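You operate a simulated robot arm through the tools that you are given. There is no shell and no other tool.

The job below is to be done with a simulated robot arm. You get a single attempt, and the scene is never put back.

## Task
Clamp the tiles in the frame, then wipe the grey and brown ones.
Fine: bar tight, lever locked; use the dark block and put it back. What is to be rubbed or washed off counts as gone when no trace of it is left.
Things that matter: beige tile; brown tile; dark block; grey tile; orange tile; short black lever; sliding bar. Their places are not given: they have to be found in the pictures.

Only the result counts: the job must be done as asked and must still hold three seconds after the hand-in. Knocking over, shifting, dropping, spilling or breaking anything else fails it.

## Robot
A 7-joint arm with a two-finger parallel gripper, fixed in place. Base frame: the origin is at the foot of the arm, x ahead of it, y to its left, z up. Units: m, degrees, N and s.
Its first joint turns from -132.0 to 132.0 degrees. Payload 3.91 kg.
Tool frame: the origin (TCP) lies between the finger pads and is the grasp point; the fingertips stand 0.03 m ahead of it; z points along the fingers, y is the line along which they close. Largest opening 0.11 m; finger width 0.02, thickness 0.01; the body of the gripper, 0.048 by 0.112 m, starts 0.055 m behind the TCP.
Orientation is that of the tool frame in the base frame, as a unit quaternion [x, y, z, w]. With the fingers straight down and closing along the base's y, the tool's x points along the base's -x, its y along +y and its z along -z.

## Interface
- The arm moves only by the tool apply_moves. Its argument "commands" is a list of rows, each an object (a shift or turn left out is 0, a gripper value left out holds the last) with "rotation": the turn, a rotation vector about the base's x, y, z in degrees, a list of three; "linear": the shift along the base's x, y, z in m, a list of three; "hand": the opening, from 0 (shut) to 1 (fully open). In form: [{"rotation": [wx, wy, wz], "linear": [dx, dy, dz], "hand": hand}, ...]. A call has 1 to 20 rows; each row is the pose to reach, as a shift and turn from the pose commanded when the call began. A row lasts 0.2 s, in which the tool goes at most 0.05 m and 8.6 degrees; a call with a longer step from one row to the next is refused whole, and so is a gripper value outside its range. Where a pose cannot be reached the arm comes as near as it can. A force on the tool above 40 N (or 10 N above the force at the start of the call, whichever is more), or a blocked arm, ends the call early, and 0.2 s more pass. The fingers move at their own pace (about 0.108 m/s each) and stop on an object; they squeeze with about 26 N. The grip force told is the motor's: it shows also when the fingers shut on nothing. Time passes only in rows, and 0.2 s behind the last, so rows that repeat a pose let the fingers close. It gives the time, the measured TCP pose, the force on the tool (base axes), the opening and the grip force at its end, in the units of the frame above (readings bear some noise), with the torque about the TCP (base axes, N m) and any sound that the robot's microphone picked up.
- Cameras (640 x 400 px; columns grow to the right, rows downward): "scene" is fixed at [0.4029, -0.5048, 1.5564]; the picture's right is [0.98, -0.20, 0.00], its down [-0.10, -0.51, -0.85] and it looks along [0.17, 0.84, -0.52] (base axes); focal length 311 px, centre (320, 200). "wrist" rides on the gripper at [0.072, 0.017, -0.103] in the tool frame; the picture's right is [-0.23, 0.97, 0.00], its down [-0.76, -0.18, -0.62] and it looks along [-0.61, -0.14, 0.78] (tool axes); focal length 222 px, centre (320, 200).
- camera(camera): a new picture of that camera. No time passes.
- point_at(camera, pixels): there is no depth. For up to 12 entries [column, row, z] of the newest picture of that camera ("zoom" is the newest enlarged one), the place [x, y] in the base frame at which the ray of that pixel passes the height z, good to about 0.002 m, but the place of the scene camera against the robot may be out by one fixed shift of up to 0.012 m in any direction. No time passes.
- inspect(camera, box): a new picture of the part [left, top, right, bottom] of that camera's present view, enlarged. No time passes.
- finish_job(): hands the job in; it is judged then, once.

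Leave the gripper open and the arm clear of the work at the hand-in unless told otherwise.

The tools are called as name(argument=value, ...) on one line, values as JSON. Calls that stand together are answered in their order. apply_moves: Moves the arm, as the interface text tells. Its arguments: {"type":"object","properties":{"commands":{"type":"array","items":{"type":"object","properties":{"rotation":{"type":"array","items":{"type":"number"}},"linear":{"type":"array","items":{"type":"number"}},"hand":{"type":"number"}}}}},"required":["commands"]} The other tools are called the same way: camera (camera) takes a picture; point_at (camera, pixels) gives the place at which the rays of pixels pass given heights; inspect (camera, box) takes an enlarged picture of a part of a camera's view; finish_job () hands the job in.

At the start:

```text
time_s: 0.0
tool_pos: [0.2395, 0.6429, 1.1488]
ee_rot: [-0.001, 1.0, 0.0, 0.0]
wrist_force: [0.3, -0.4, -0.2]
torque: [-0.02, -0.01, -0.02]
width: 0.11
gripper_force: 0.0
```

scene: 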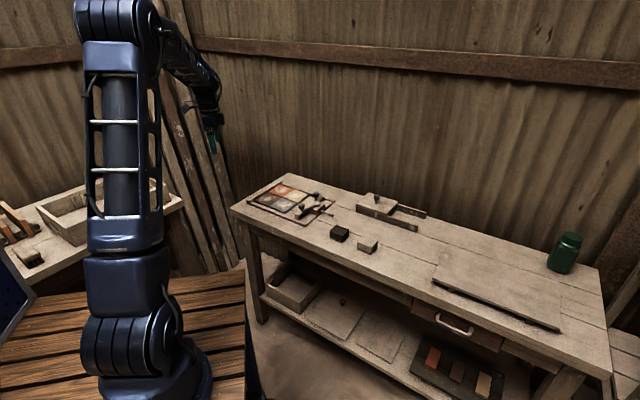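
wrist: 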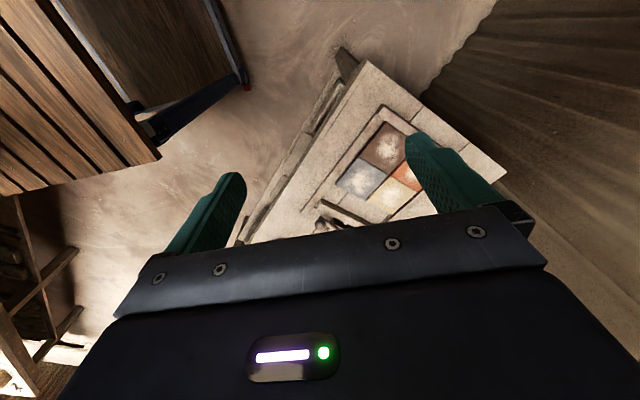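

I see a workbench with a tile frame at its far left end (scene about 290,200), two small blocks at (340,233) and (367,245). I'll take enlarged views of these areas.

inspect(camera="scene", box=[230, 160, 350, 235])

inspect(camera="scene", box=[310, 180, 440, 262])

inspect(camera="wrist", box=[290, 90, 450, 240])

```text
5.33 times, centred on (290, 198) of scene
```

zoom: 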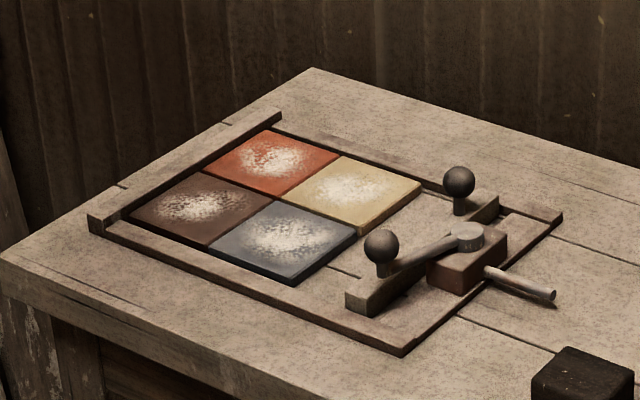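

```text
4.88 times, centred on (375, 221) of scene
```

zoom: 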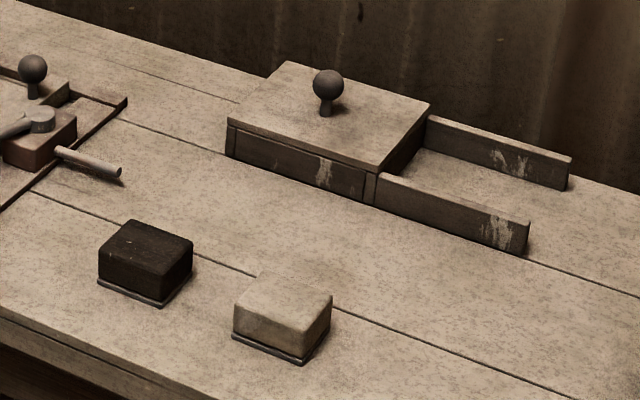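

```text
2.67 times, centred on (370, 165) of wrist
```

zoom: 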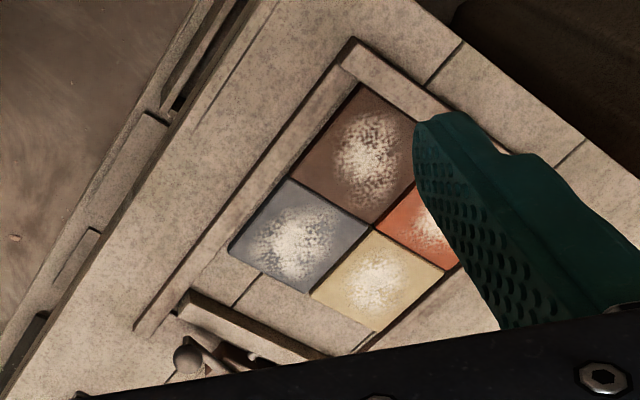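

I need the height of the work surface. I'll compare the meeting point of the four tiles in both cameras: scene about (281.5,198), wrist about (390.5,175.5), at several heights.

point_at(camera="scene", pixels=[[281.5, 198, 0.0], [281.5, 198, 0.1], [281.5, 198, 0.2], [281.5, 198, 0.3], [281.5, 198, 0.4], [281.5, 198, 0.5], [281.5, 198, 0.6]])

point_at(camera="wrist", pixels=[[390.5, 175.5, 0.0], [390.5, 175.5, 0.1], [390.5, 175.5, 0.2], [390.5, 175.5, 0.3], [390.5, 175.5, 0.4], [390.5, 175.5, 0.5], [390.5, 175.5, 0.6]])

```text
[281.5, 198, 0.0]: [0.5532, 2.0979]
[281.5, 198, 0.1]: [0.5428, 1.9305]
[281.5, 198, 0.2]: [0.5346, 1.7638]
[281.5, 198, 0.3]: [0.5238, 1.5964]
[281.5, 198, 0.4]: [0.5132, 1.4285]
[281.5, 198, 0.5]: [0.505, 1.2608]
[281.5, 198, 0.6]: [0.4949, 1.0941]
```

```text
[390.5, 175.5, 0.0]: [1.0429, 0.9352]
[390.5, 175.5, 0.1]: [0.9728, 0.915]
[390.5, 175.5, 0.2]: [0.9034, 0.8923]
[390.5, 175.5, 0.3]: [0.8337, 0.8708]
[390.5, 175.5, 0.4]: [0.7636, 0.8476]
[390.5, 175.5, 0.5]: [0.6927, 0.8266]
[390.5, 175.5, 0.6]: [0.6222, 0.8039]
```

Both agree near z≈0.80, with the tiles' centre near (0.48,0.76). I'll move the wrist camera nearer for a good look, staying well above the bench.

apply_moves(commands=[{"linear": [0.02, 0.02, -0.03]}, {"linear": [0.04, 0.04, -0.06]}, {"linear": [0.06, 0.06, -0.09]}, {"linear": [0.08, 0.08, -0.12]}, {"linear": [0.1, 0.1, -0.15]}, {"linear": [0.12, 0.1, -0.16]}])

camera(camera="wrist")

camera(camera="scene")

```text
time_s: 1.4
tool_pos: [0.3583, 0.7443, 0.991]
ee_rot: [0.0, 1.0, 0.0, 0.0]
wrist_force: [0.1, -0.7, 1.5]
torque: [0.0, -0.01, 0.0]
width: 0.11
gripper_force: 0.1
```

```text
taken
```

wrist: 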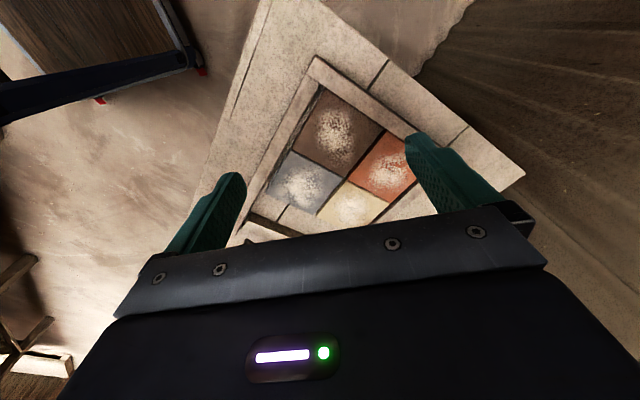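

```text
taken
```

scene: 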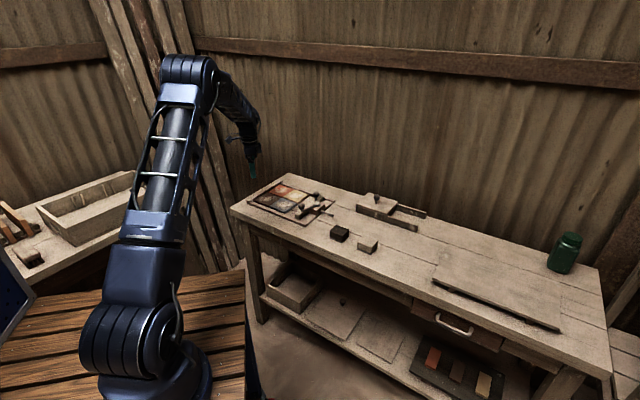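

I'll get rough places of the frame's features, the blocks and the lever from the scene camera at z=0.80–0.84 so I can aim the wrist camera.

point_at(camera="scene", pixels=[[317.2, 203.6, 0.84], [336, 215.5, 0.81], [247, 201, 0.8], [282, 181, 0.81], [305, 226, 0.8], [335, 201, 0.8], [340, 240, 0.8], [340, 230, 0.83], [368, 250, 0.8], [231, 208, 0.8], [289, 173, 0.8], [603, 371, 0.8]])

```text
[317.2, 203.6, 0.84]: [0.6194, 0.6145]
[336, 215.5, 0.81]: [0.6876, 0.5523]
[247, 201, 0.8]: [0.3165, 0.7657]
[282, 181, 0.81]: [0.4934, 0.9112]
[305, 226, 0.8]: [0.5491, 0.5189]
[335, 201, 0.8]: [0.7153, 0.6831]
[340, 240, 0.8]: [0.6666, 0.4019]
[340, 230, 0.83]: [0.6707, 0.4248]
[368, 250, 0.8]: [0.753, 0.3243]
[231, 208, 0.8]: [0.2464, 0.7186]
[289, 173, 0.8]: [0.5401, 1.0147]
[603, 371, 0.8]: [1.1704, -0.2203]
```

The frame runs from about (0.40,0.84) to (0.63,0.60) and the lever is near (0.62,0.61). I'll move the hand there at height 0.98 for a close look.

apply_moves(commands=[{"linear": [0.035, -0.02, 0.0]}, {"linear": [0.07, -0.04, 0.0]}, {"linear": [0.105, -0.06, 0.0]}, {"linear": [0.14, -0.08, 0.0]}, {"linear": [0.175, -0.1, 0.0]}, {"linear": [0.21, -0.12, 0.0]}])

camera(camera="wrist")

inspect(camera="wrist", box=[200, 60, 440, 210])

```text
time_s: 2.8
tool_pos: [0.5682, 0.6222, 0.9894]
ee_rot: [-0.001, 1.0, 0.0, 0.001]
wrist_force: [-0.4, 0.6, 0.1]
torque: [-0.01, -0.08, 0.03]
width: 0.11
gripper_force: 0.1
```

```text
taken
```

wrist: 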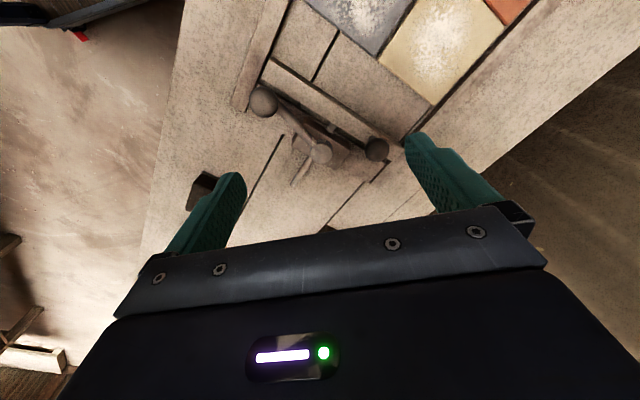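

```text
2.67 times, centred on (320, 135) of wrist
```

zoom: 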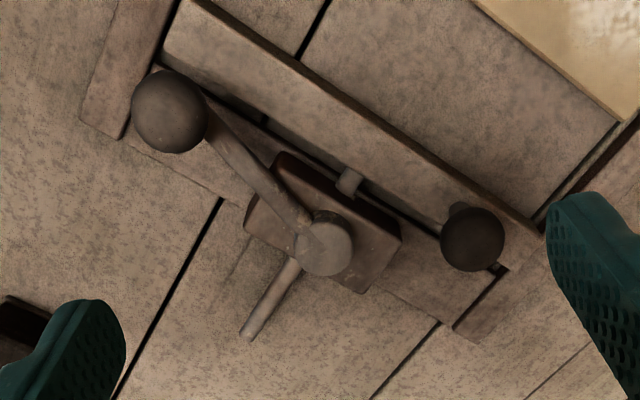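

The bar has its own ball knob at right (zoom 472,240). A rod runs from the bar through a block, and on the block a hub carries a lever with a ball at its end (zoom 168,112). I'll triangulate these from both cameras.

point_at(camera="wrist", pixels=[[377, 150, 0.8], [377, 150, 0.85], [263, 102, 0.8], [263, 102, 0.85], [321.9, 150, 0.8], [321.9, 150, 0.85]])

point_at(camera="scene", pixels=[[315.9, 194.3, 0.8], [315.9, 194.3, 0.85], [301.2, 206, 0.8], [301.2, 206, 0.85], [317.6, 203.1, 0.8], [317.6, 203.1, 0.85]])

```text
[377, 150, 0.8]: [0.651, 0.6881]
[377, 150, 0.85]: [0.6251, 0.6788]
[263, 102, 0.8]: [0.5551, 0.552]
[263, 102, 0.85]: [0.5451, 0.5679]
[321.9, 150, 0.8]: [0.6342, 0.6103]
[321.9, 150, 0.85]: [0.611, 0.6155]
```

```text
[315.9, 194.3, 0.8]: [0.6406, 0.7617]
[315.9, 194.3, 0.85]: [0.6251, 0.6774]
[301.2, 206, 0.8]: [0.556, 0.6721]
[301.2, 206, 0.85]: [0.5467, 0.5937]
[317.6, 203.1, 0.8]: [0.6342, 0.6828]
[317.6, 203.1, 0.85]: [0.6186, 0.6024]
```

Estimates: bar knob (0.625,0.678,0.85), lever ball (0.543,0.572,0.864), hub (0.615,0.615,0.842). The frame's slide axis points at about 133°. Next I turn the hand by +43° so the fingers close along the slide axis, and hover above the bar knob.

apply_moves(commands=[{"rotation": [0, 0, 8.5], "linear": [0.01, 0.01, 0], "hand": 0.6}, {"rotation": [0, 0, 17], "linear": [0.02, 0.02, 0]}, {"rotation": [0, 0, 25.5], "linear": [0.035, 0.035, 0]}, {"rotation": [0, 0, 34], "linear": [0.05, 0.05, -0.01]}, {"rotation": [0, 0, 42.5], "linear": [0.056, 0.056, -0.03]}, {"rotation": [0, 0, 43], "linear": [0.056, 0.056, -0.04]}])

camera(camera="wrist")

inspect(camera="scene", box=[250, 140, 370, 215])

```text
time_s: 4.2
tool_pos: [0.6258, 0.6797, 0.9495]
ee_rot: [-0.368, 0.93, 0.0, 0.0]
wrist_force: [0.4, -0.5, 0.2]
torque: [-0.02, -0.01, -0.02]
width: 0.0663
gripper_force: 0.1
```

```text
taken
```

wrist: 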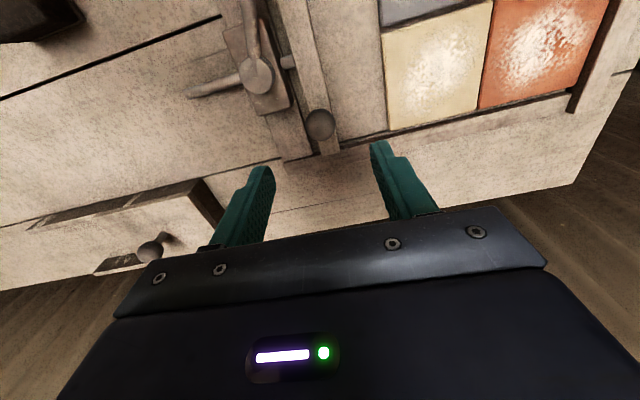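

```text
5.33 times, centred on (310, 178) of scene
```

zoom: 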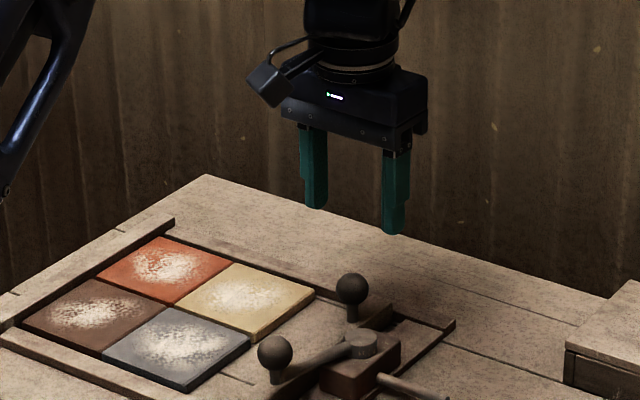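

The bar knob is at wrist (320,124). I'll read its place, the beige tile's near edge (386,36)-(389,130), and the bar's front edge.

point_at(camera="wrist", pixels=[[320, 124, 0.85], [320, 124, 0.84], [258, 74, 0.84], [386, 36, 0.805], [389, 130, 0.805], [340, 152, 0.815], [303, 5, 0.815], [608, 0, 0.805], [576, 112, 0.8], [285, 160, 0.8], [190, 92, 0.82], [492, 2, 0.805]])

inspect(camera="wrist", box=[180, 0, 420, 160])

```text
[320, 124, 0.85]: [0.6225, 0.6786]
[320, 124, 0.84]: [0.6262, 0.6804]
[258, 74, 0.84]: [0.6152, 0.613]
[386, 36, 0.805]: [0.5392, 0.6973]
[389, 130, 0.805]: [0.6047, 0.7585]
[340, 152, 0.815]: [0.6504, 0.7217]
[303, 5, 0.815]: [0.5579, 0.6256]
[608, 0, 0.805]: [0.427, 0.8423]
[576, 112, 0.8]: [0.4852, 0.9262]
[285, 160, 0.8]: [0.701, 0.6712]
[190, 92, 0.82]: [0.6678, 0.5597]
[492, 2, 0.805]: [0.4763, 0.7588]
```

```text
2.50 times, centred on (300, 80) of wrist
```

zoom: 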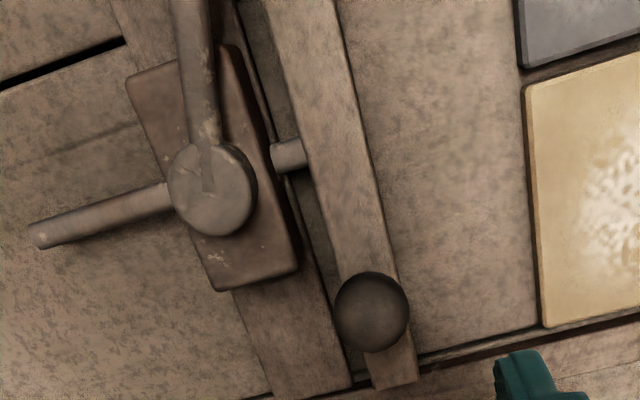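

Knob at (0.6225,0.6786,0.85). The bar has about 0.055 m to go to the tiles. I lower onto the knob with the tips above the block's top, a little outward along the bar, then close.

apply_moves(commands=[{"linear": [0, 0.001, -0.03]}, {"linear": [0, 0.003, -0.06]}, {"linear": [0, 0.003, -0.08]}, {"linear": [0, 0.003, -0.092]}, {"linear": [0, 0.003, -0.092], "hand": 0.0}, {"linear": [0, 0.003, -0.092]}, {"linear": [0, 0.003, -0.092]}])

camera(camera="wrist")

inspect(camera="scene", box=[250, 160, 370, 235])

```text
time_s: 5.8
tool_pos: [0.6243, 0.683, 0.8578]
ee_rot: [-0.366, 0.93, 0.0, 0.001]
wrist_force: [-1.0, -1.3, -0.1]
torque: [-0.05, -0.06, -0.02]
width: 0.0268
gripper_force: 45.0
```

```text
taken
```

wrist: 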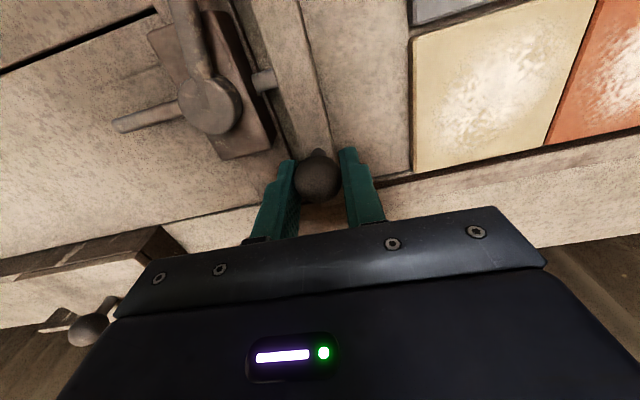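

```text
5.33 times, centred on (310, 198) of scene
```

zoom: 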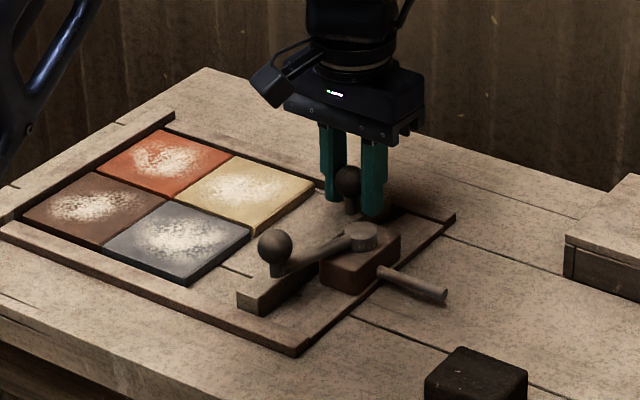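

The knob is gripped (width 0.027). I push along the slide axis (-0.688,0.725), 0.04 m in small steps first.

apply_moves(commands=[{"linear": [-0.0034, 0.0036, 0]}, {"linear": [-0.0069, 0.0073, 0]}, {"linear": [-0.0103, 0.0109, 0]}, {"linear": [-0.0138, 0.0145, 0]}, {"linear": [-0.0172, 0.0181, 0]}, {"linear": [-0.0206, 0.0218, 0]}, {"linear": [-0.0241, 0.0254, 0]}, {"linear": [-0.0275, 0.029, 0]}])

camera(camera="wrist")

inspect(camera="scene", box=[250, 160, 370, 235])

```text
time_s: 7.6
tool_pos: [0.5967, 0.711, 0.8578]
ee_rot: [-0.367, 0.93, 0.0, 0.0]
wrist_force: [-15.2, -17.0, 3.2]
torque: [0.08, -0.05, 0.0]
width: 0.0269
gripper_force: 45.1
```

```text
taken
```

wrist: 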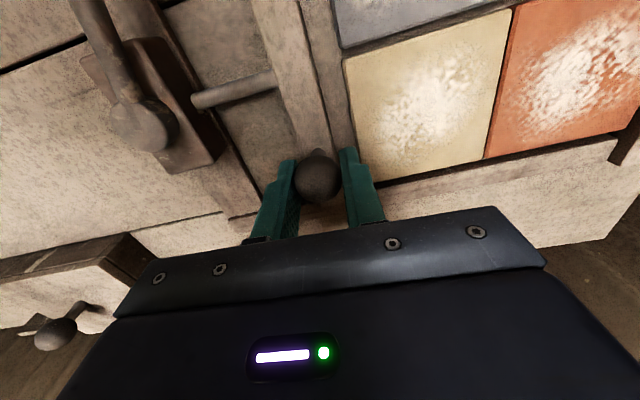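

```text
5.33 times, centred on (310, 198) of scene
```

zoom: 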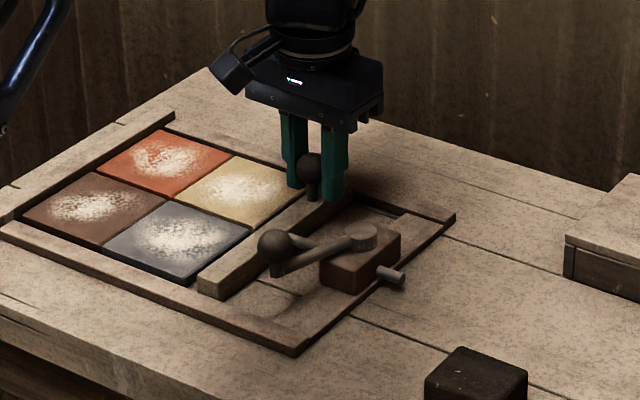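

The bar slides and the rod moves with it; a side force of ~22 N shows the true axis is a bit more towards -x. I correct sideways and push on at 136°, in small steps until it meets the tiles.

apply_moves(commands=[{"linear": [-0.0015, -0.0012, 0]}, {"linear": [-0.0033, 0.0006, 0]}, {"linear": [-0.0051, 0.0023, 0]}, {"linear": [-0.0069, 0.0041, 0]}])

```text
time_s: 8.6
tool_pos: [0.5925, 0.7166, 0.8583]
ee_rot: [-0.366, 0.931, 0.0, 0.001]
wrist_force: [12.3, 12.4, -10.8]
torque: [0.6, -0.62, -0.02]
width: 0.0271
gripper_force: 44.8
```

Over-corrected sideways (+12,+12 N). I take back half and go on at 134°.

apply_moves(commands=[{"linear": [0.0008, 0.0008, 0.0003]}, {"linear": [-0.0009, 0.0026, 0.0005]}, {"linear": [-0.0027, 0.0044, 0.0005]}])

camera(camera="wrist")

inspect(camera="scene", box=[250, 160, 370, 235])

```text
time_s: 9.4
tool_pos: [0.5879, 0.7206, 0.8583]
ee_rot: [-0.366, 0.93, 0.0, -0.001]
wrist_force: [3.1, 3.7, -7.3]
torque: [-0.31, 0.34, 0.01]
width: 0.0269
gripper_force: 44.6
```

```text
taken
```

wrist: 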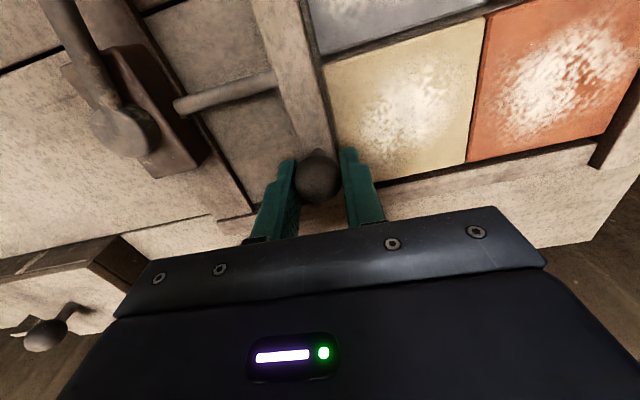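

```text
5.33 times, centred on (310, 198) of scene
```

zoom: 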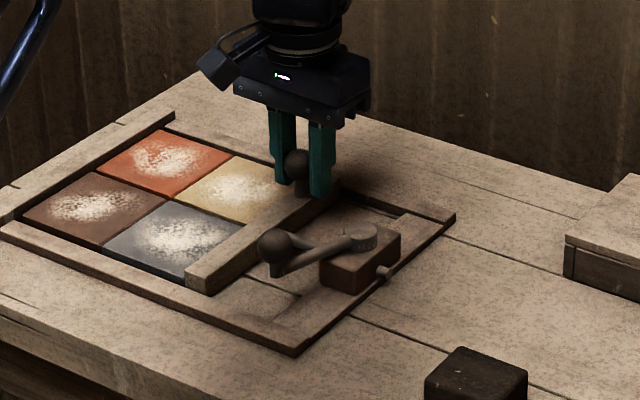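

Force is now low and the bar is nearly at the tiles. I push on by 2 mm steps watching the force along the axis.

apply_moves(commands=[{"linear": [-0.0014, 0.0014, 0]}, {"linear": [-0.0028, 0.0029, 0]}, {"linear": [-0.0042, 0.0043, 0]}])

inspect(camera="wrist", box=[180, 0, 420, 160])

```text
time_s: 10.2
tool_pos: [0.5862, 0.721, 0.8579]
ee_rot: [-0.365, 0.931, -0.002, -0.001]
wrist_force: [14.5, -32.0, -3.6]
torque: [-0.25, 0.09, 0.11]
width: 0.0269
gripper_force: 44.8
```

```text
2.50 times, centred on (300, 80) of wrist
```

zoom: 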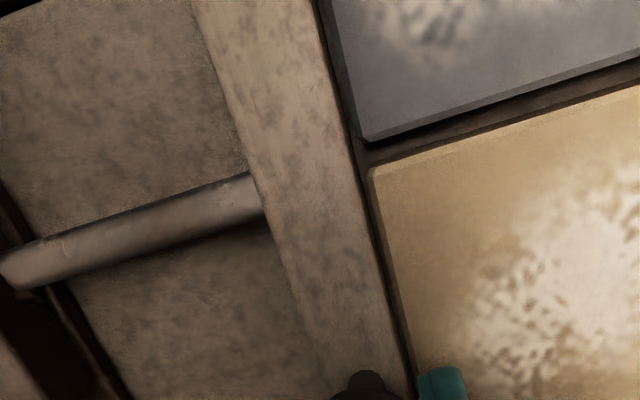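

There's about 35 N against the push: the bar has met the tiles. I press slightly more to be sure it is seated.

apply_moves(commands=[{"linear": [-0.0007, 0.0007, 0]}, {"linear": [-0.001, 0.001, 0]}])

inspect(camera="scene", box=[230, 150, 350, 225])

```text
time_s: 10.6
tool_pos: [0.5864, 0.7211, 0.8566]
ee_rot: [-0.365, 0.931, -0.003, 0.0]
wrist_force: [0.9, -10.9, 5.7]
torque: [-0.26, 0.18, 0.04]
width: 0.0267
gripper_force: 45.2
stopped in row 1: the force on the tool passed its limit at 47 N (the readings are from after the stop); the commanded pose is now the measured one
```

```text
5.33 times, centred on (290, 188) of scene
```

zoom: 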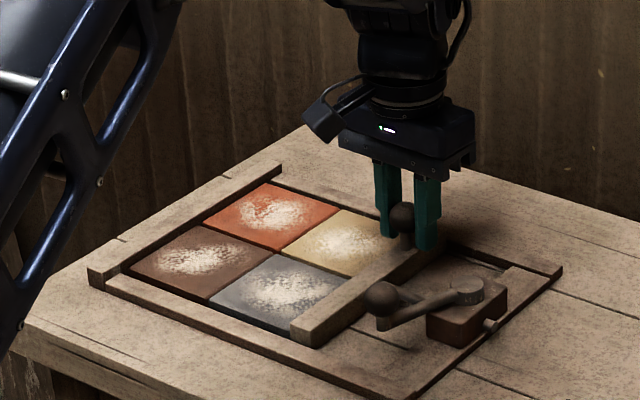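

Stopped at 47 N: the bar is seated. I release the knob and lift, then look at the lever hub for hints on the locking direction.

apply_moves(commands=[{"hand": 0.5}, {"hand": 0.5}, {"linear": [0, 0, 0.03]}, {"linear": [0, 0, 0.07]}, {"linear": [0, -0.03, 0.1]}, {"linear": [0, -0.07, 0.1]}])

camera(camera="wrist")

inspect(camera="scene", box=[270, 175, 350, 225])

```text
time_s: 12.0
tool_pos: [0.5857, 0.6512, 0.9575]
ee_rot: [-0.366, 0.931, -0.003, -0.001]
wrist_force: [0.4, -0.4, -1.3]
torque: [-0.03, -0.02, -0.01]
width: 0.0551
gripper_force: 0.0
```

```text
taken
```

wrist: 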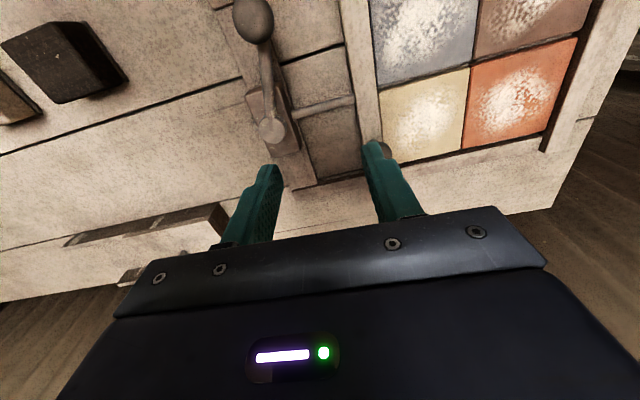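

```text
8.00 times, centred on (310, 200) of scene
```

zoom: 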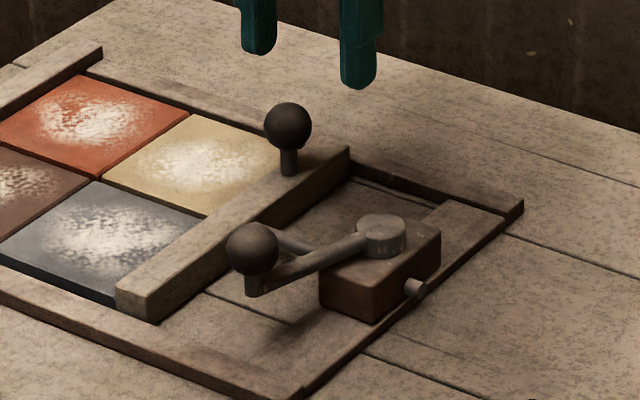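

I zoom on the hub, whose side shows some marks, and on the lever.

inspect(camera="scene", box=[296, 194, 328, 214])

inspect(camera="wrist", box=[220, 0, 380, 160])

point_at(camera="wrist", pixels=[[254, 20, 0.864], [254, 20, 0.85], [270, 130, 0.842], [385, 148, 0.85], [75, 55, 0.83]])

```text
16.00 times, centred on (312, 204) of scene
```

zoom: 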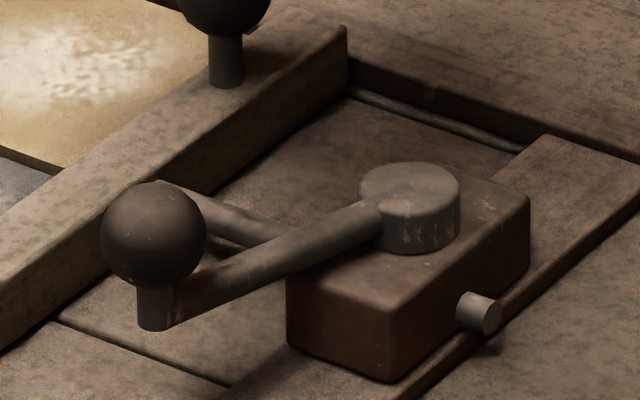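

```text
2.50 times, centred on (300, 80) of wrist
```

zoom: 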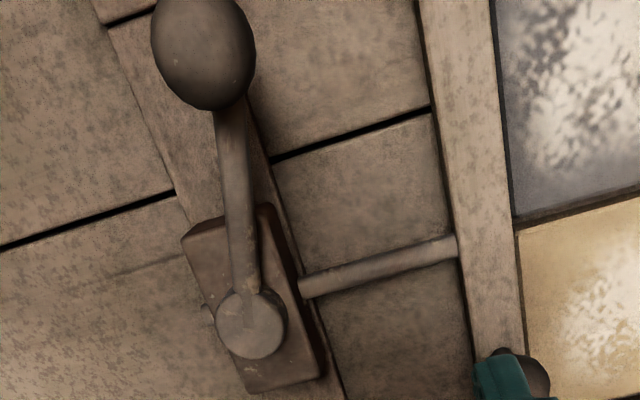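

```text
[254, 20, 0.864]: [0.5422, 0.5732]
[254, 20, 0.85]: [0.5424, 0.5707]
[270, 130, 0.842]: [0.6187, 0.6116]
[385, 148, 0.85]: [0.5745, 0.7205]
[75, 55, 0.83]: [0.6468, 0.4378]
```

Lever ball at (0.542,0.573,0.864), hub at (0.617,0.613), so an arm of about 0.085 m. I move over the ball, lower, and grip it.

apply_moves(commands=[{"linear": [-0.02, -0.04, 0], "hand": 0.55}, {"linear": [-0.044, -0.078, 0]}, {"linear": [-0.044, -0.078, -0.03]}, {"linear": [-0.044, -0.078, -0.06]}, {"linear": [-0.044, -0.078, -0.08]}, {"linear": [-0.044, -0.078, -0.088]}])

camera(camera="wrist")

inspect(camera="scene", box=[270, 175, 350, 225])

```text
time_s: 13.4
tool_pos: [0.5425, 0.5738, 0.87]
ee_rot: [-0.365, 0.931, -0.002, 0.0]
wrist_force: [0.4, -0.1, 0.3]
torque: [-0.01, -0.01, 0.0]
width: 0.0601
gripper_force: 0.1
```

```text
taken
```

wrist: 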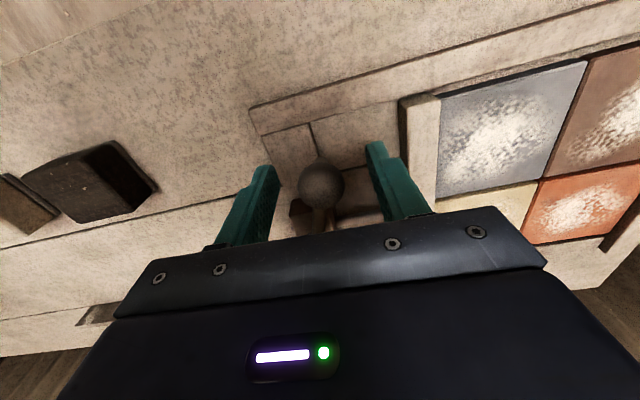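

```text
8.00 times, centred on (310, 200) of scene
```

zoom: 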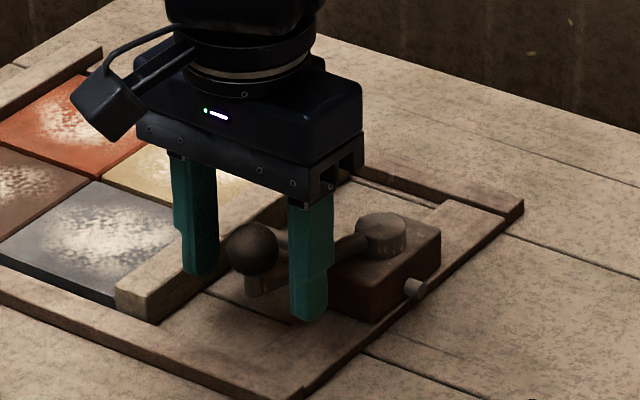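

The ball sits between the fingers. I close on it.

apply_moves(commands=[{"hand": 0.0}, {"hand": 0.0}, {"hand": 0.0}])

```text
time_s: 14.2
tool_pos: [0.5426, 0.574, 0.87]
ee_rot: [-0.366, 0.931, -0.002, 0.0]
wrist_force: [-2.2, -0.7, -2.3]
torque: [0.14, -0.11, 0.0]
width: 0.027
gripper_force: 45.0
```

I hold the ball (width 0.027). I test the turn counter-clockwise (away from the tiles) by 10°, hand turning along.

apply_moves(commands=[{"linear": [0.0018, -0.0032, 0], "rotation": [0, 0, 2.5]}, {"linear": [0.0037, -0.0064, 0], "rotation": [0, 0, 5]}, {"linear": [0.0057, -0.0094, 0], "rotation": [0, 0, 7.5]}, {"linear": [0.0079, -0.0123, 0], "rotation": [0, 0, 10]}])

```text
time_s: 15.2
tool_pos: [0.5505, 0.5606, 0.8714]
ee_rot: [-0.446, 0.895, -0.002, 0.0]
wrist_force: [-2.2, -6.2, 3.4]
torque: [-0.32, 0.23, -0.28]
width: 0.0269
gripper_force: 44.7
```

Little force, so it turned. I check by picture.

inspect(camera="scene", box=[270, 175, 350, 225])

inspect(camera="wrist", box=[200, 80, 440, 230])

```text
8.00 times, centred on (310, 200) of scene
```

zoom: 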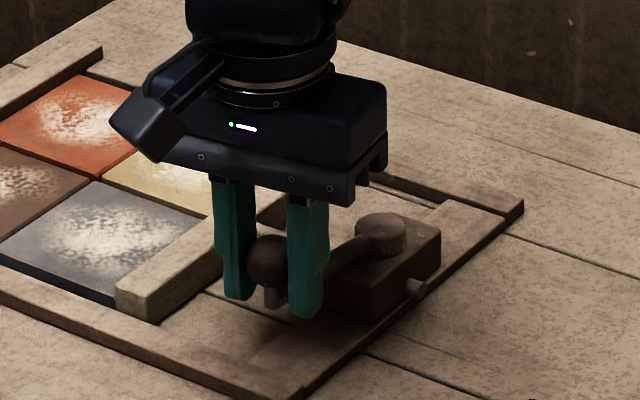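

```text
2.67 times, centred on (320, 155) of wrist
```

zoom: 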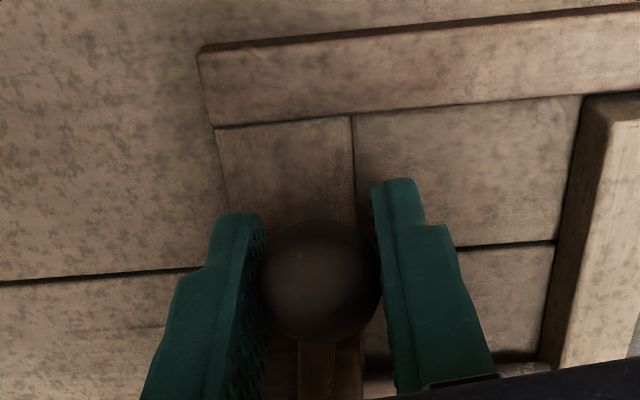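

The lever follows. I go on 20° counter-clockwise.

apply_moves(commands=[{"linear": [0.0048, -0.0056, 0], "rotation": [0, 0, 5]}, {"linear": [0.01, -0.0107, 0], "rotation": [0, 0, 10]}, {"linear": [0.0156, -0.0154, 0], "rotation": [0, 0, 15]}, {"linear": [0.0216, -0.0196, 0], "rotation": [0, 0, 20]}])

```text
time_s: 16.2
tool_pos: [0.5716, 0.5417, 0.8702]
ee_rot: [-0.593, 0.805, -0.002, 0.002]
wrist_force: [-2.2, -4.6, 14.0]
torque: [0.12, -0.05, -0.02]
width: 0.0268
gripper_force: 44.4
```

Still turning freely. I go on another 25°.

apply_moves(commands=[{"linear": [0.0063, -0.0037, 0.001], "rotation": [0, 0, 5]}, {"linear": [0.013, -0.0068, 0.001], "rotation": [0, 0, 10]}, {"linear": [0.0199, -0.0093, 0.001], "rotation": [0, 0, 15]}, {"linear": [0.027, -0.0111, 0.001], "rotation": [0, 0, 20]}, {"linear": [0.0342, -0.0124, 0.001], "rotation": [0, 0, 25]}])

inspect(camera="scene", box=[270, 175, 350, 225])

```text
time_s: 16.9
tool_pos: [0.5768, 0.5379, 0.8689]
ee_rot: [-0.674, 0.738, 0.001, -0.001]
wrist_force: [-12.7, 3.7, 1.2]
torque: [0.27, 0.04, 0.2]
width: 0.0267
gripper_force: 44.8
stopped in row 3: the force on the tool passed its limit at 47 N (the readings are from after the stop); the commanded pose is now the measured one
```

```text
8.00 times, centred on (310, 200) of scene
```

zoom: 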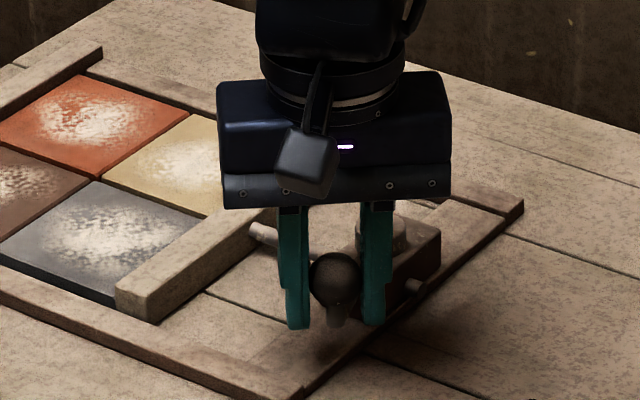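

It stopped with ~47 N opposing, at about 242°; no sound told. It may be an end stop. I release, lift and look.

apply_moves(commands=[{"hand": 0.5}, {"hand": 0.5}, {"linear": [0, 0, 0.03]}, {"linear": [0, 0, 0.07]}, {"linear": [0.02, 0.03, 0.1]}, {"linear": [0.02, 0.04, 0.1]}])

camera(camera="wrist")

inspect(camera="scene", box=[270, 175, 350, 225])

```text
time_s: 18.3
tool_pos: [0.6004, 0.5779, 0.9688]
ee_rot: [-0.674, 0.739, 0.001, -0.002]
wrist_force: [0.2, -0.4, 0.5]
torque: [-0.02, -0.02, 0.02]
width: 0.0553
gripper_force: 0.1
```

```text
taken
```

wrist: 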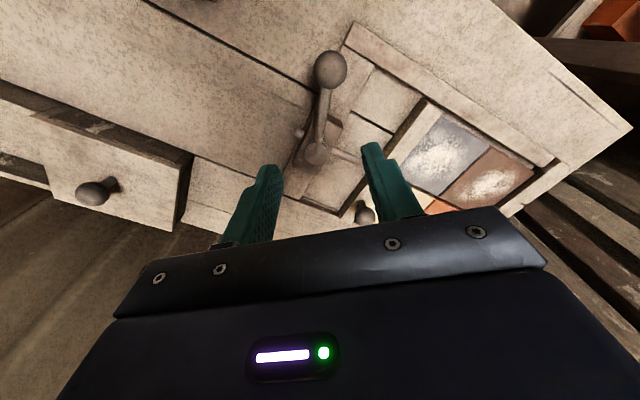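

```text
8.00 times, centred on (310, 200) of scene
```

zoom: 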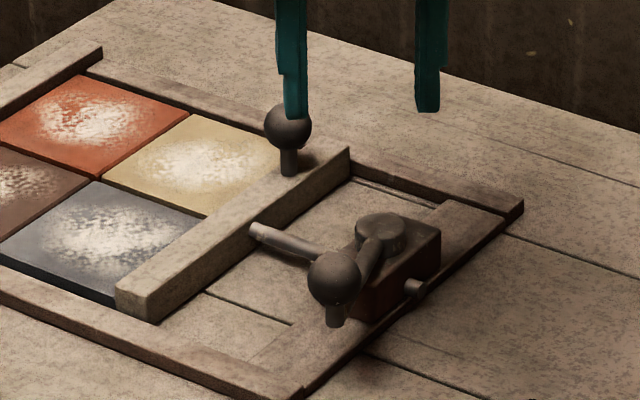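

I zoom where the rod meets the bar, and on the lever.

inspect(camera="scene", box=[296, 194, 328, 214])

inspect(camera="wrist", box=[270, 20, 430, 220])

point_at(camera="wrist", pixels=[[330, 70, 0.864], [318, 150, 0.842], [365, 215, 0.85]])

```text
16.00 times, centred on (312, 204) of scene
```

zoom: 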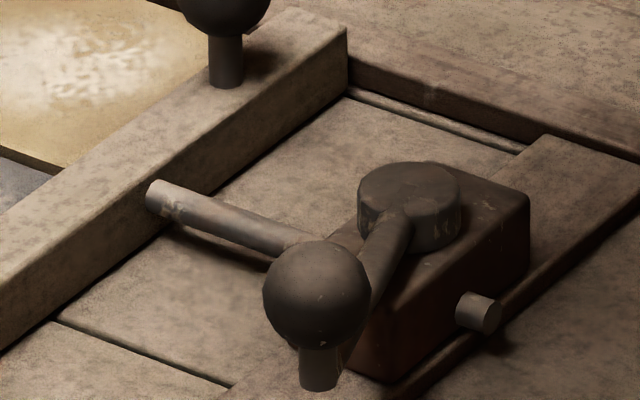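

```text
2.00 times, centred on (350, 120) of wrist
```

zoom: 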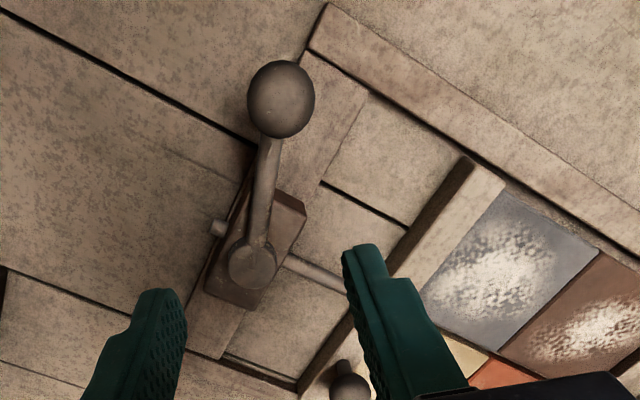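

```text
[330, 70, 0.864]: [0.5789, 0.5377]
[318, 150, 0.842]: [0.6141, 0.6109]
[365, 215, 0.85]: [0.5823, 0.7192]
```

Rod attached, lever at ~243°. To test whether this end is the locked one, I'll go back to the bar knob, grip it and pull very gently. First I hover above it.

apply_moves(commands=[{"linear": [0, 0.03, 0], "rotation": [0, 0, -8.3]}, {"linear": [-0.004, 0.06, 0], "rotation": [0, 0, -16.6]}, {"linear": [-0.008, 0.09, 0], "rotation": [0, 0, -24.9]}, {"linear": [-0.012, 0.12, -0.01], "rotation": [0, 0, -33.2]}, {"linear": [-0.0144, 0.143, -0.03], "rotation": [0, 0, -41.5]}, {"linear": [-0.0144, 0.143, -0.04], "rotation": [0, 0, -41.7]}])

camera(camera="wrist")

```text
time_s: 19.7
tool_pos: [0.5846, 0.7201, 0.9295]
ee_rot: [-0.367, 0.93, 0.001, -0.001]
wrist_force: [0.7, 0.6, 0.4]
torque: [-0.04, 0.0, -0.02]
width: 0.055
gripper_force: 0.0
```

```text
taken
```

wrist: 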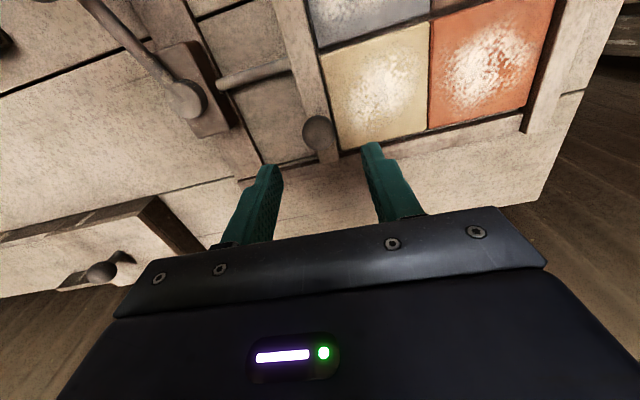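

point_at(camera="wrist", pixels=[[318, 132, 0.85]])

```text
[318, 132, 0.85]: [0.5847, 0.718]
```

The knob is at (0.5847,0.718), right under the hand. I lower and close on it.

apply_moves(commands=[{"linear": [0.001, 0.0, -0.03]}, {"linear": [0.001, 0.0, -0.06]}, {"linear": [0.001, 0.0, -0.072]}, {"linear": [0.001, 0.0, -0.072], "hand": 0}, {"linear": [0.001, 0.0, -0.072]}, {"linear": [0.001, 0.0, -0.072]}])

```text
time_s: 21.1
tool_pos: [0.5872, 0.7208, 0.8566]
ee_rot: [-0.368, 0.93, 0.001, 0.0]
wrist_force: [-2.8, 1.1, -7.5]
torque: [0.34, -0.27, -0.06]
width: 0.0268
gripper_force: 44.8
```

Gripped. I pull back 3 mm along the axis to test.

apply_moves(commands=[{"linear": [0.001, -0.001, 0]}, {"linear": [0.0021, -0.0022, 0]}])

```text
time_s: 21.7
tool_pos: [0.5875, 0.7188, 0.8568]
ee_rot: [-0.367, 0.93, 0.001, -0.001]
wrist_force: [-9.2, 5.2, -13.3]
torque: [0.38, -0.09, 0.04]
width: 0.0268
gripper_force: 45.5
```

10 N resists, unlike the free slide before (~1–2 N). I pull a little more to tell locked from friction.

apply_moves(commands=[{"linear": [0.001, -0.001, 0.0005]}, {"linear": [0.0018, -0.0018, 0.0005]}])

```text
time_s: 22.3
tool_pos: [0.5911, 0.7174, 0.8569]
ee_rot: [-0.369, 0.93, 0.0, -0.002]
wrist_force: [-13.2, 3.7, -22.8]
torque: [0.57, -0.46, 0.02]
width: 0.0271
gripper_force: 44.8
```

inspect(camera="scene", box=[270, 175, 350, 225])

inspect(camera="wrist", box=[180, 0, 420, 160])

```text
8.00 times, centred on (310, 200) of scene
```

zoom: 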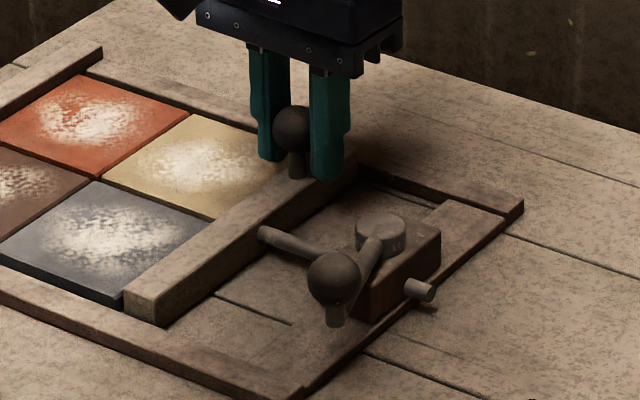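

```text
2.50 times, centred on (300, 80) of wrist
```

zoom: 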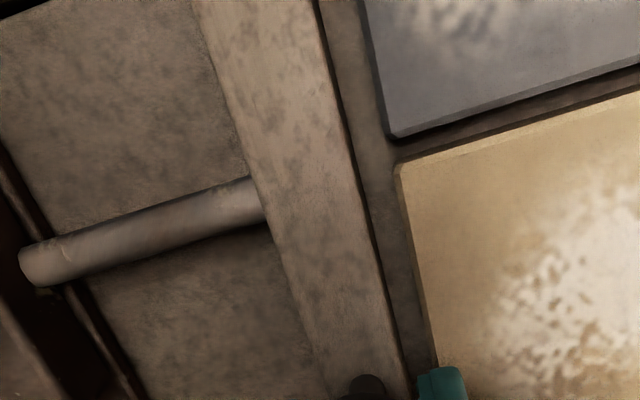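

The bar moved ~4 mm off the tiles, so 242° is the open end; locking is the other way. I push the bar tight again.

apply_moves(commands=[{"linear": [-0.0018, 0.0018, -0.001]}, {"linear": [-0.0036, 0.0036, -0.001]}, {"linear": [-0.005, 0.005, -0.001]}, {"linear": [-0.006, 0.006, -0.001]}])

```text
time_s: 23.1
tool_pos: [0.5877, 0.7181, 0.857]
ee_rot: [-0.367, 0.93, -0.001, -0.001]
wrist_force: [-0.7, -6.4, 5.6]
torque: [-0.3, 0.18, -0.03]
width: 0.0267
gripper_force: 45.1
stopped in row 4: the force on the tool passed its limit at 41 N (the readings are from after the stop); the commanded pose is now the measured one
```

inspect(camera="wrist", box=[180, 0, 420, 160])

apply_moves(commands=[{"linear": [-0.0014, 0.0014, 0]}, {"linear": [-0.0028, 0.0028, 0]}])

inspect(camera="wrist", box=[180, 0, 420, 160])

```text
2.50 times, centred on (300, 80) of wrist
```

zoom: 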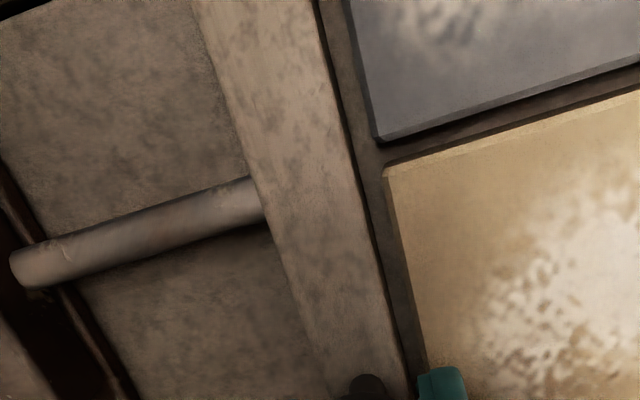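

```text
time_s: 23.8
tool_pos: [0.5853, 0.7202, 0.8569]
ee_rot: [-0.366, 0.931, -0.001, -0.001]
wrist_force: [0.7, -18.0, 10.5]
torque: [-0.75, 0.37, -0.09]
width: 0.0268
gripper_force: 44.7
```

```text
2.50 times, centred on (300, 80) of wrist
```

zoom: 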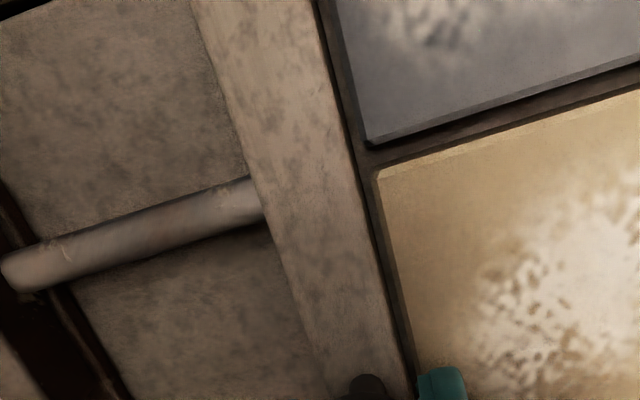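

Nearly closed; slightly more gap than at first contact. I push on.

apply_moves(commands=[{"linear": [-0.0007, 0.0007, 0]}, {"linear": [-0.0014, 0.0014, 0]}, {"linear": [-0.0021, 0.0021, 0]}])

inspect(camera="wrist", box=[180, 0, 420, 160])

```text
time_s: 24.6
tool_pos: [0.5853, 0.7206, 0.8567]
ee_rot: [-0.365, 0.931, -0.004, -0.001]
wrist_force: [-2.5, -14.0, 9.9]
torque: [-0.51, 0.48, 0.06]
width: 0.027
gripper_force: 44.5
stopped in row 3: the force on the tool passed its limit at 42 N (the readings are from after the stop); the commanded pose is now the measured one
```

```text
2.50 times, centred on (300, 80) of wrist
```

zoom: 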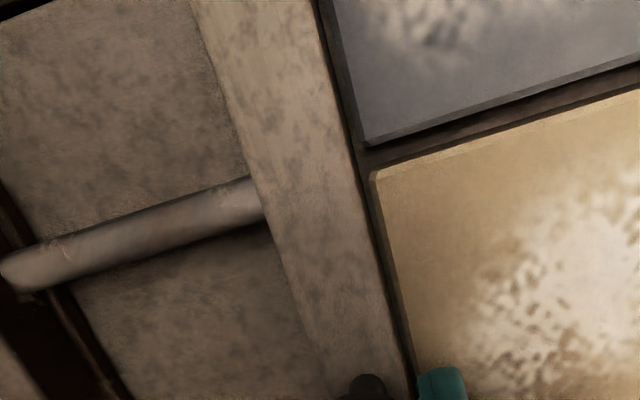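

The bar sits against the tiles as at first contact. I release, lift, and go to the lever ball at (0.578,0.538), hand turned +20°.

apply_moves(commands=[{"hand": 0.5}, {"hand": 0.5}, {"linear": [0, 0, 0.03]}, {"linear": [0, 0, 0.07]}, {"linear": [0, -0.035, 0.08], "rotation": [0, 0, 5]}, {"linear": [-0.002, -0.07, 0.08], "rotation": [0, 0, 10]}, {"linear": [-0.004, -0.11, 0.08], "rotation": [0, 0, 15]}, {"linear": [-0.006, -0.15, 0.08], "rotation": [0, 0, 20]}, {"linear": [-0.007, -0.182, 0.08], "rotation": [0, 0, 20]}, {"linear": [-0.007, -0.182, 0.08], "rotation": [0, 0, 20]}])

camera(camera="wrist")

inspect(camera="scene", box=[270, 175, 350, 225])

```text
time_s: 26.8
tool_pos: [0.5792, 0.5388, 0.938]
ee_rot: [-0.522, 0.853, -0.002, -0.001]
wrist_force: [-0.9, -1.0, -0.7]
torque: [0.01, 0.01, -0.03]
width: 0.055
gripper_force: 0.1
```

```text
taken
```

wrist: 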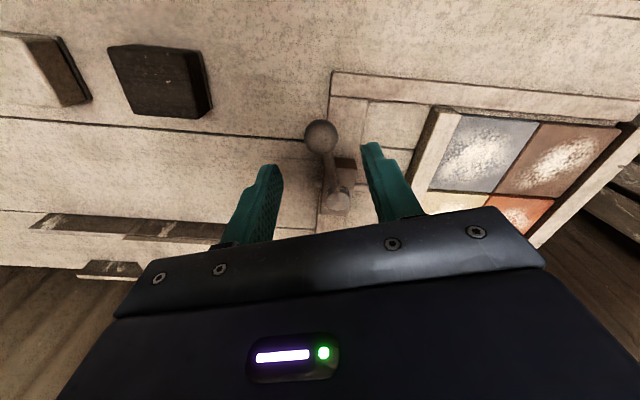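

```text
8.00 times, centred on (310, 200) of scene
```

zoom: 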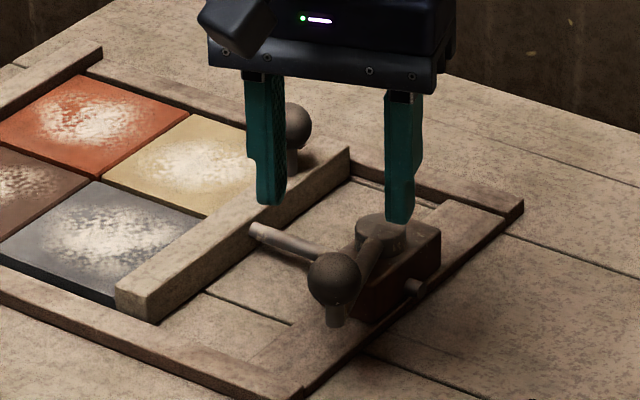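

point_at(camera="wrist", pixels=[[321, 135, 0.864]])

apply_moves(commands=[{"linear": [0, 0, -0.03]}, {"linear": [0, 0, -0.055]}, {"linear": [0, 0, -0.068]}, {"linear": [0, 0, -0.068], "hand": 0}, {"linear": [0, 0, -0.068]}, {"linear": [0, 0, -0.068]}])

```text
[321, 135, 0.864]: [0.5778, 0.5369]
```

```text
time_s: 28.1
tool_pos: [0.5787, 0.539, 0.8676]
ee_rot: [-0.522, 0.853, -0.003, -0.002]
wrist_force: [-8.9, -0.1, -9.3]
torque: [0.22, -0.14, 0.16]
width: 0.0269
gripper_force: 45.0
```

I hold the ball. Now I turn the lever clockwise (towards the tiles) back from 243° to 207°.

apply_moves(commands=[{"linear": [-0.0052, 0.0028, 0.001], "rotation": [0, 0, -4]}, {"linear": [-0.0101, 0.006, 0.001], "rotation": [0, 0, -8]}, {"linear": [-0.0148, 0.0095, 0.001], "rotation": [0, 0, -12]}, {"linear": [-0.0192, 0.0134, 0.001], "rotation": [0, 0, -16]}, {"linear": [-0.0233, 0.0175, 0.001], "rotation": [0, 0, -20]}, {"linear": [-0.0272, 0.0219, 0.001], "rotation": [0, 0, -24]}, {"linear": [-0.0307, 0.0266, 0.001], "rotation": [0, 0, -28]}, {"linear": [-0.0339, 0.0315, 0.001], "rotation": [0, 0, -32]}, {"linear": [-0.0367, 0.0367, 0.001], "rotation": [0, 0, -36]}])

```text
time_s: 30.1
tool_pos: [0.5427, 0.5756, 0.8688]
ee_rot: [-0.231, 0.973, -0.003, -0.003]
wrist_force: [-7.8, -15.7, -20.2]
torque: [0.18, -0.23, 0.12]
width: 0.0264
gripper_force: 45.0
```

At 207° now, moderate forces. I continue clockwise to 187°, easing z a little.

apply_moves(commands=[{"linear": [-0.0025, 0.0053, -0.001], "rotation": [0, 0, -4]}, {"linear": [-0.0046, 0.0108, -0.0015], "rotation": [0, 0, -8]}, {"linear": [-0.0063, 0.0164, -0.0015], "rotation": [0, 0, -12]}, {"linear": [-0.0077, 0.0221, -0.0015], "rotation": [0, 0, -16]}, {"linear": [-0.0086, 0.0279, -0.0015], "rotation": [0, 0, -20]}])

inspect(camera="scene", box=[270, 175, 350, 225])

```text
time_s: 30.5
tool_pos: [0.5442, 0.5748, 0.8686]
ee_rot: [-0.206, 0.979, -0.006, -0.002]
wrist_force: [-1.5, -16.4, 9.5]
torque: [0.07, -0.24, 0.0]
width: 0.027
gripper_force: 45.1
stopped in row 1: the force on the tool passed its limit at 47 N (the readings are from after the stop); the commanded pose is now the measured one
```

```text
8.00 times, centred on (310, 200) of scene
```

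zoom: 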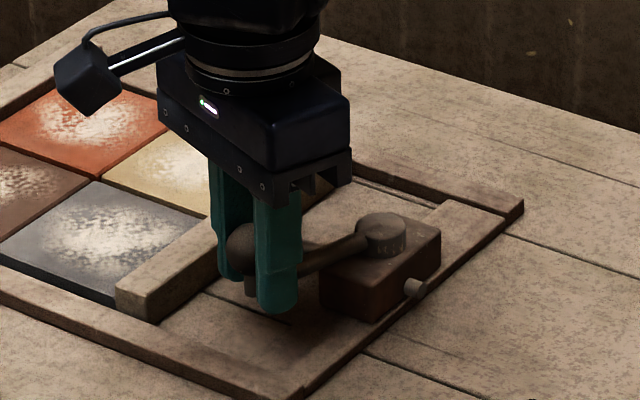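

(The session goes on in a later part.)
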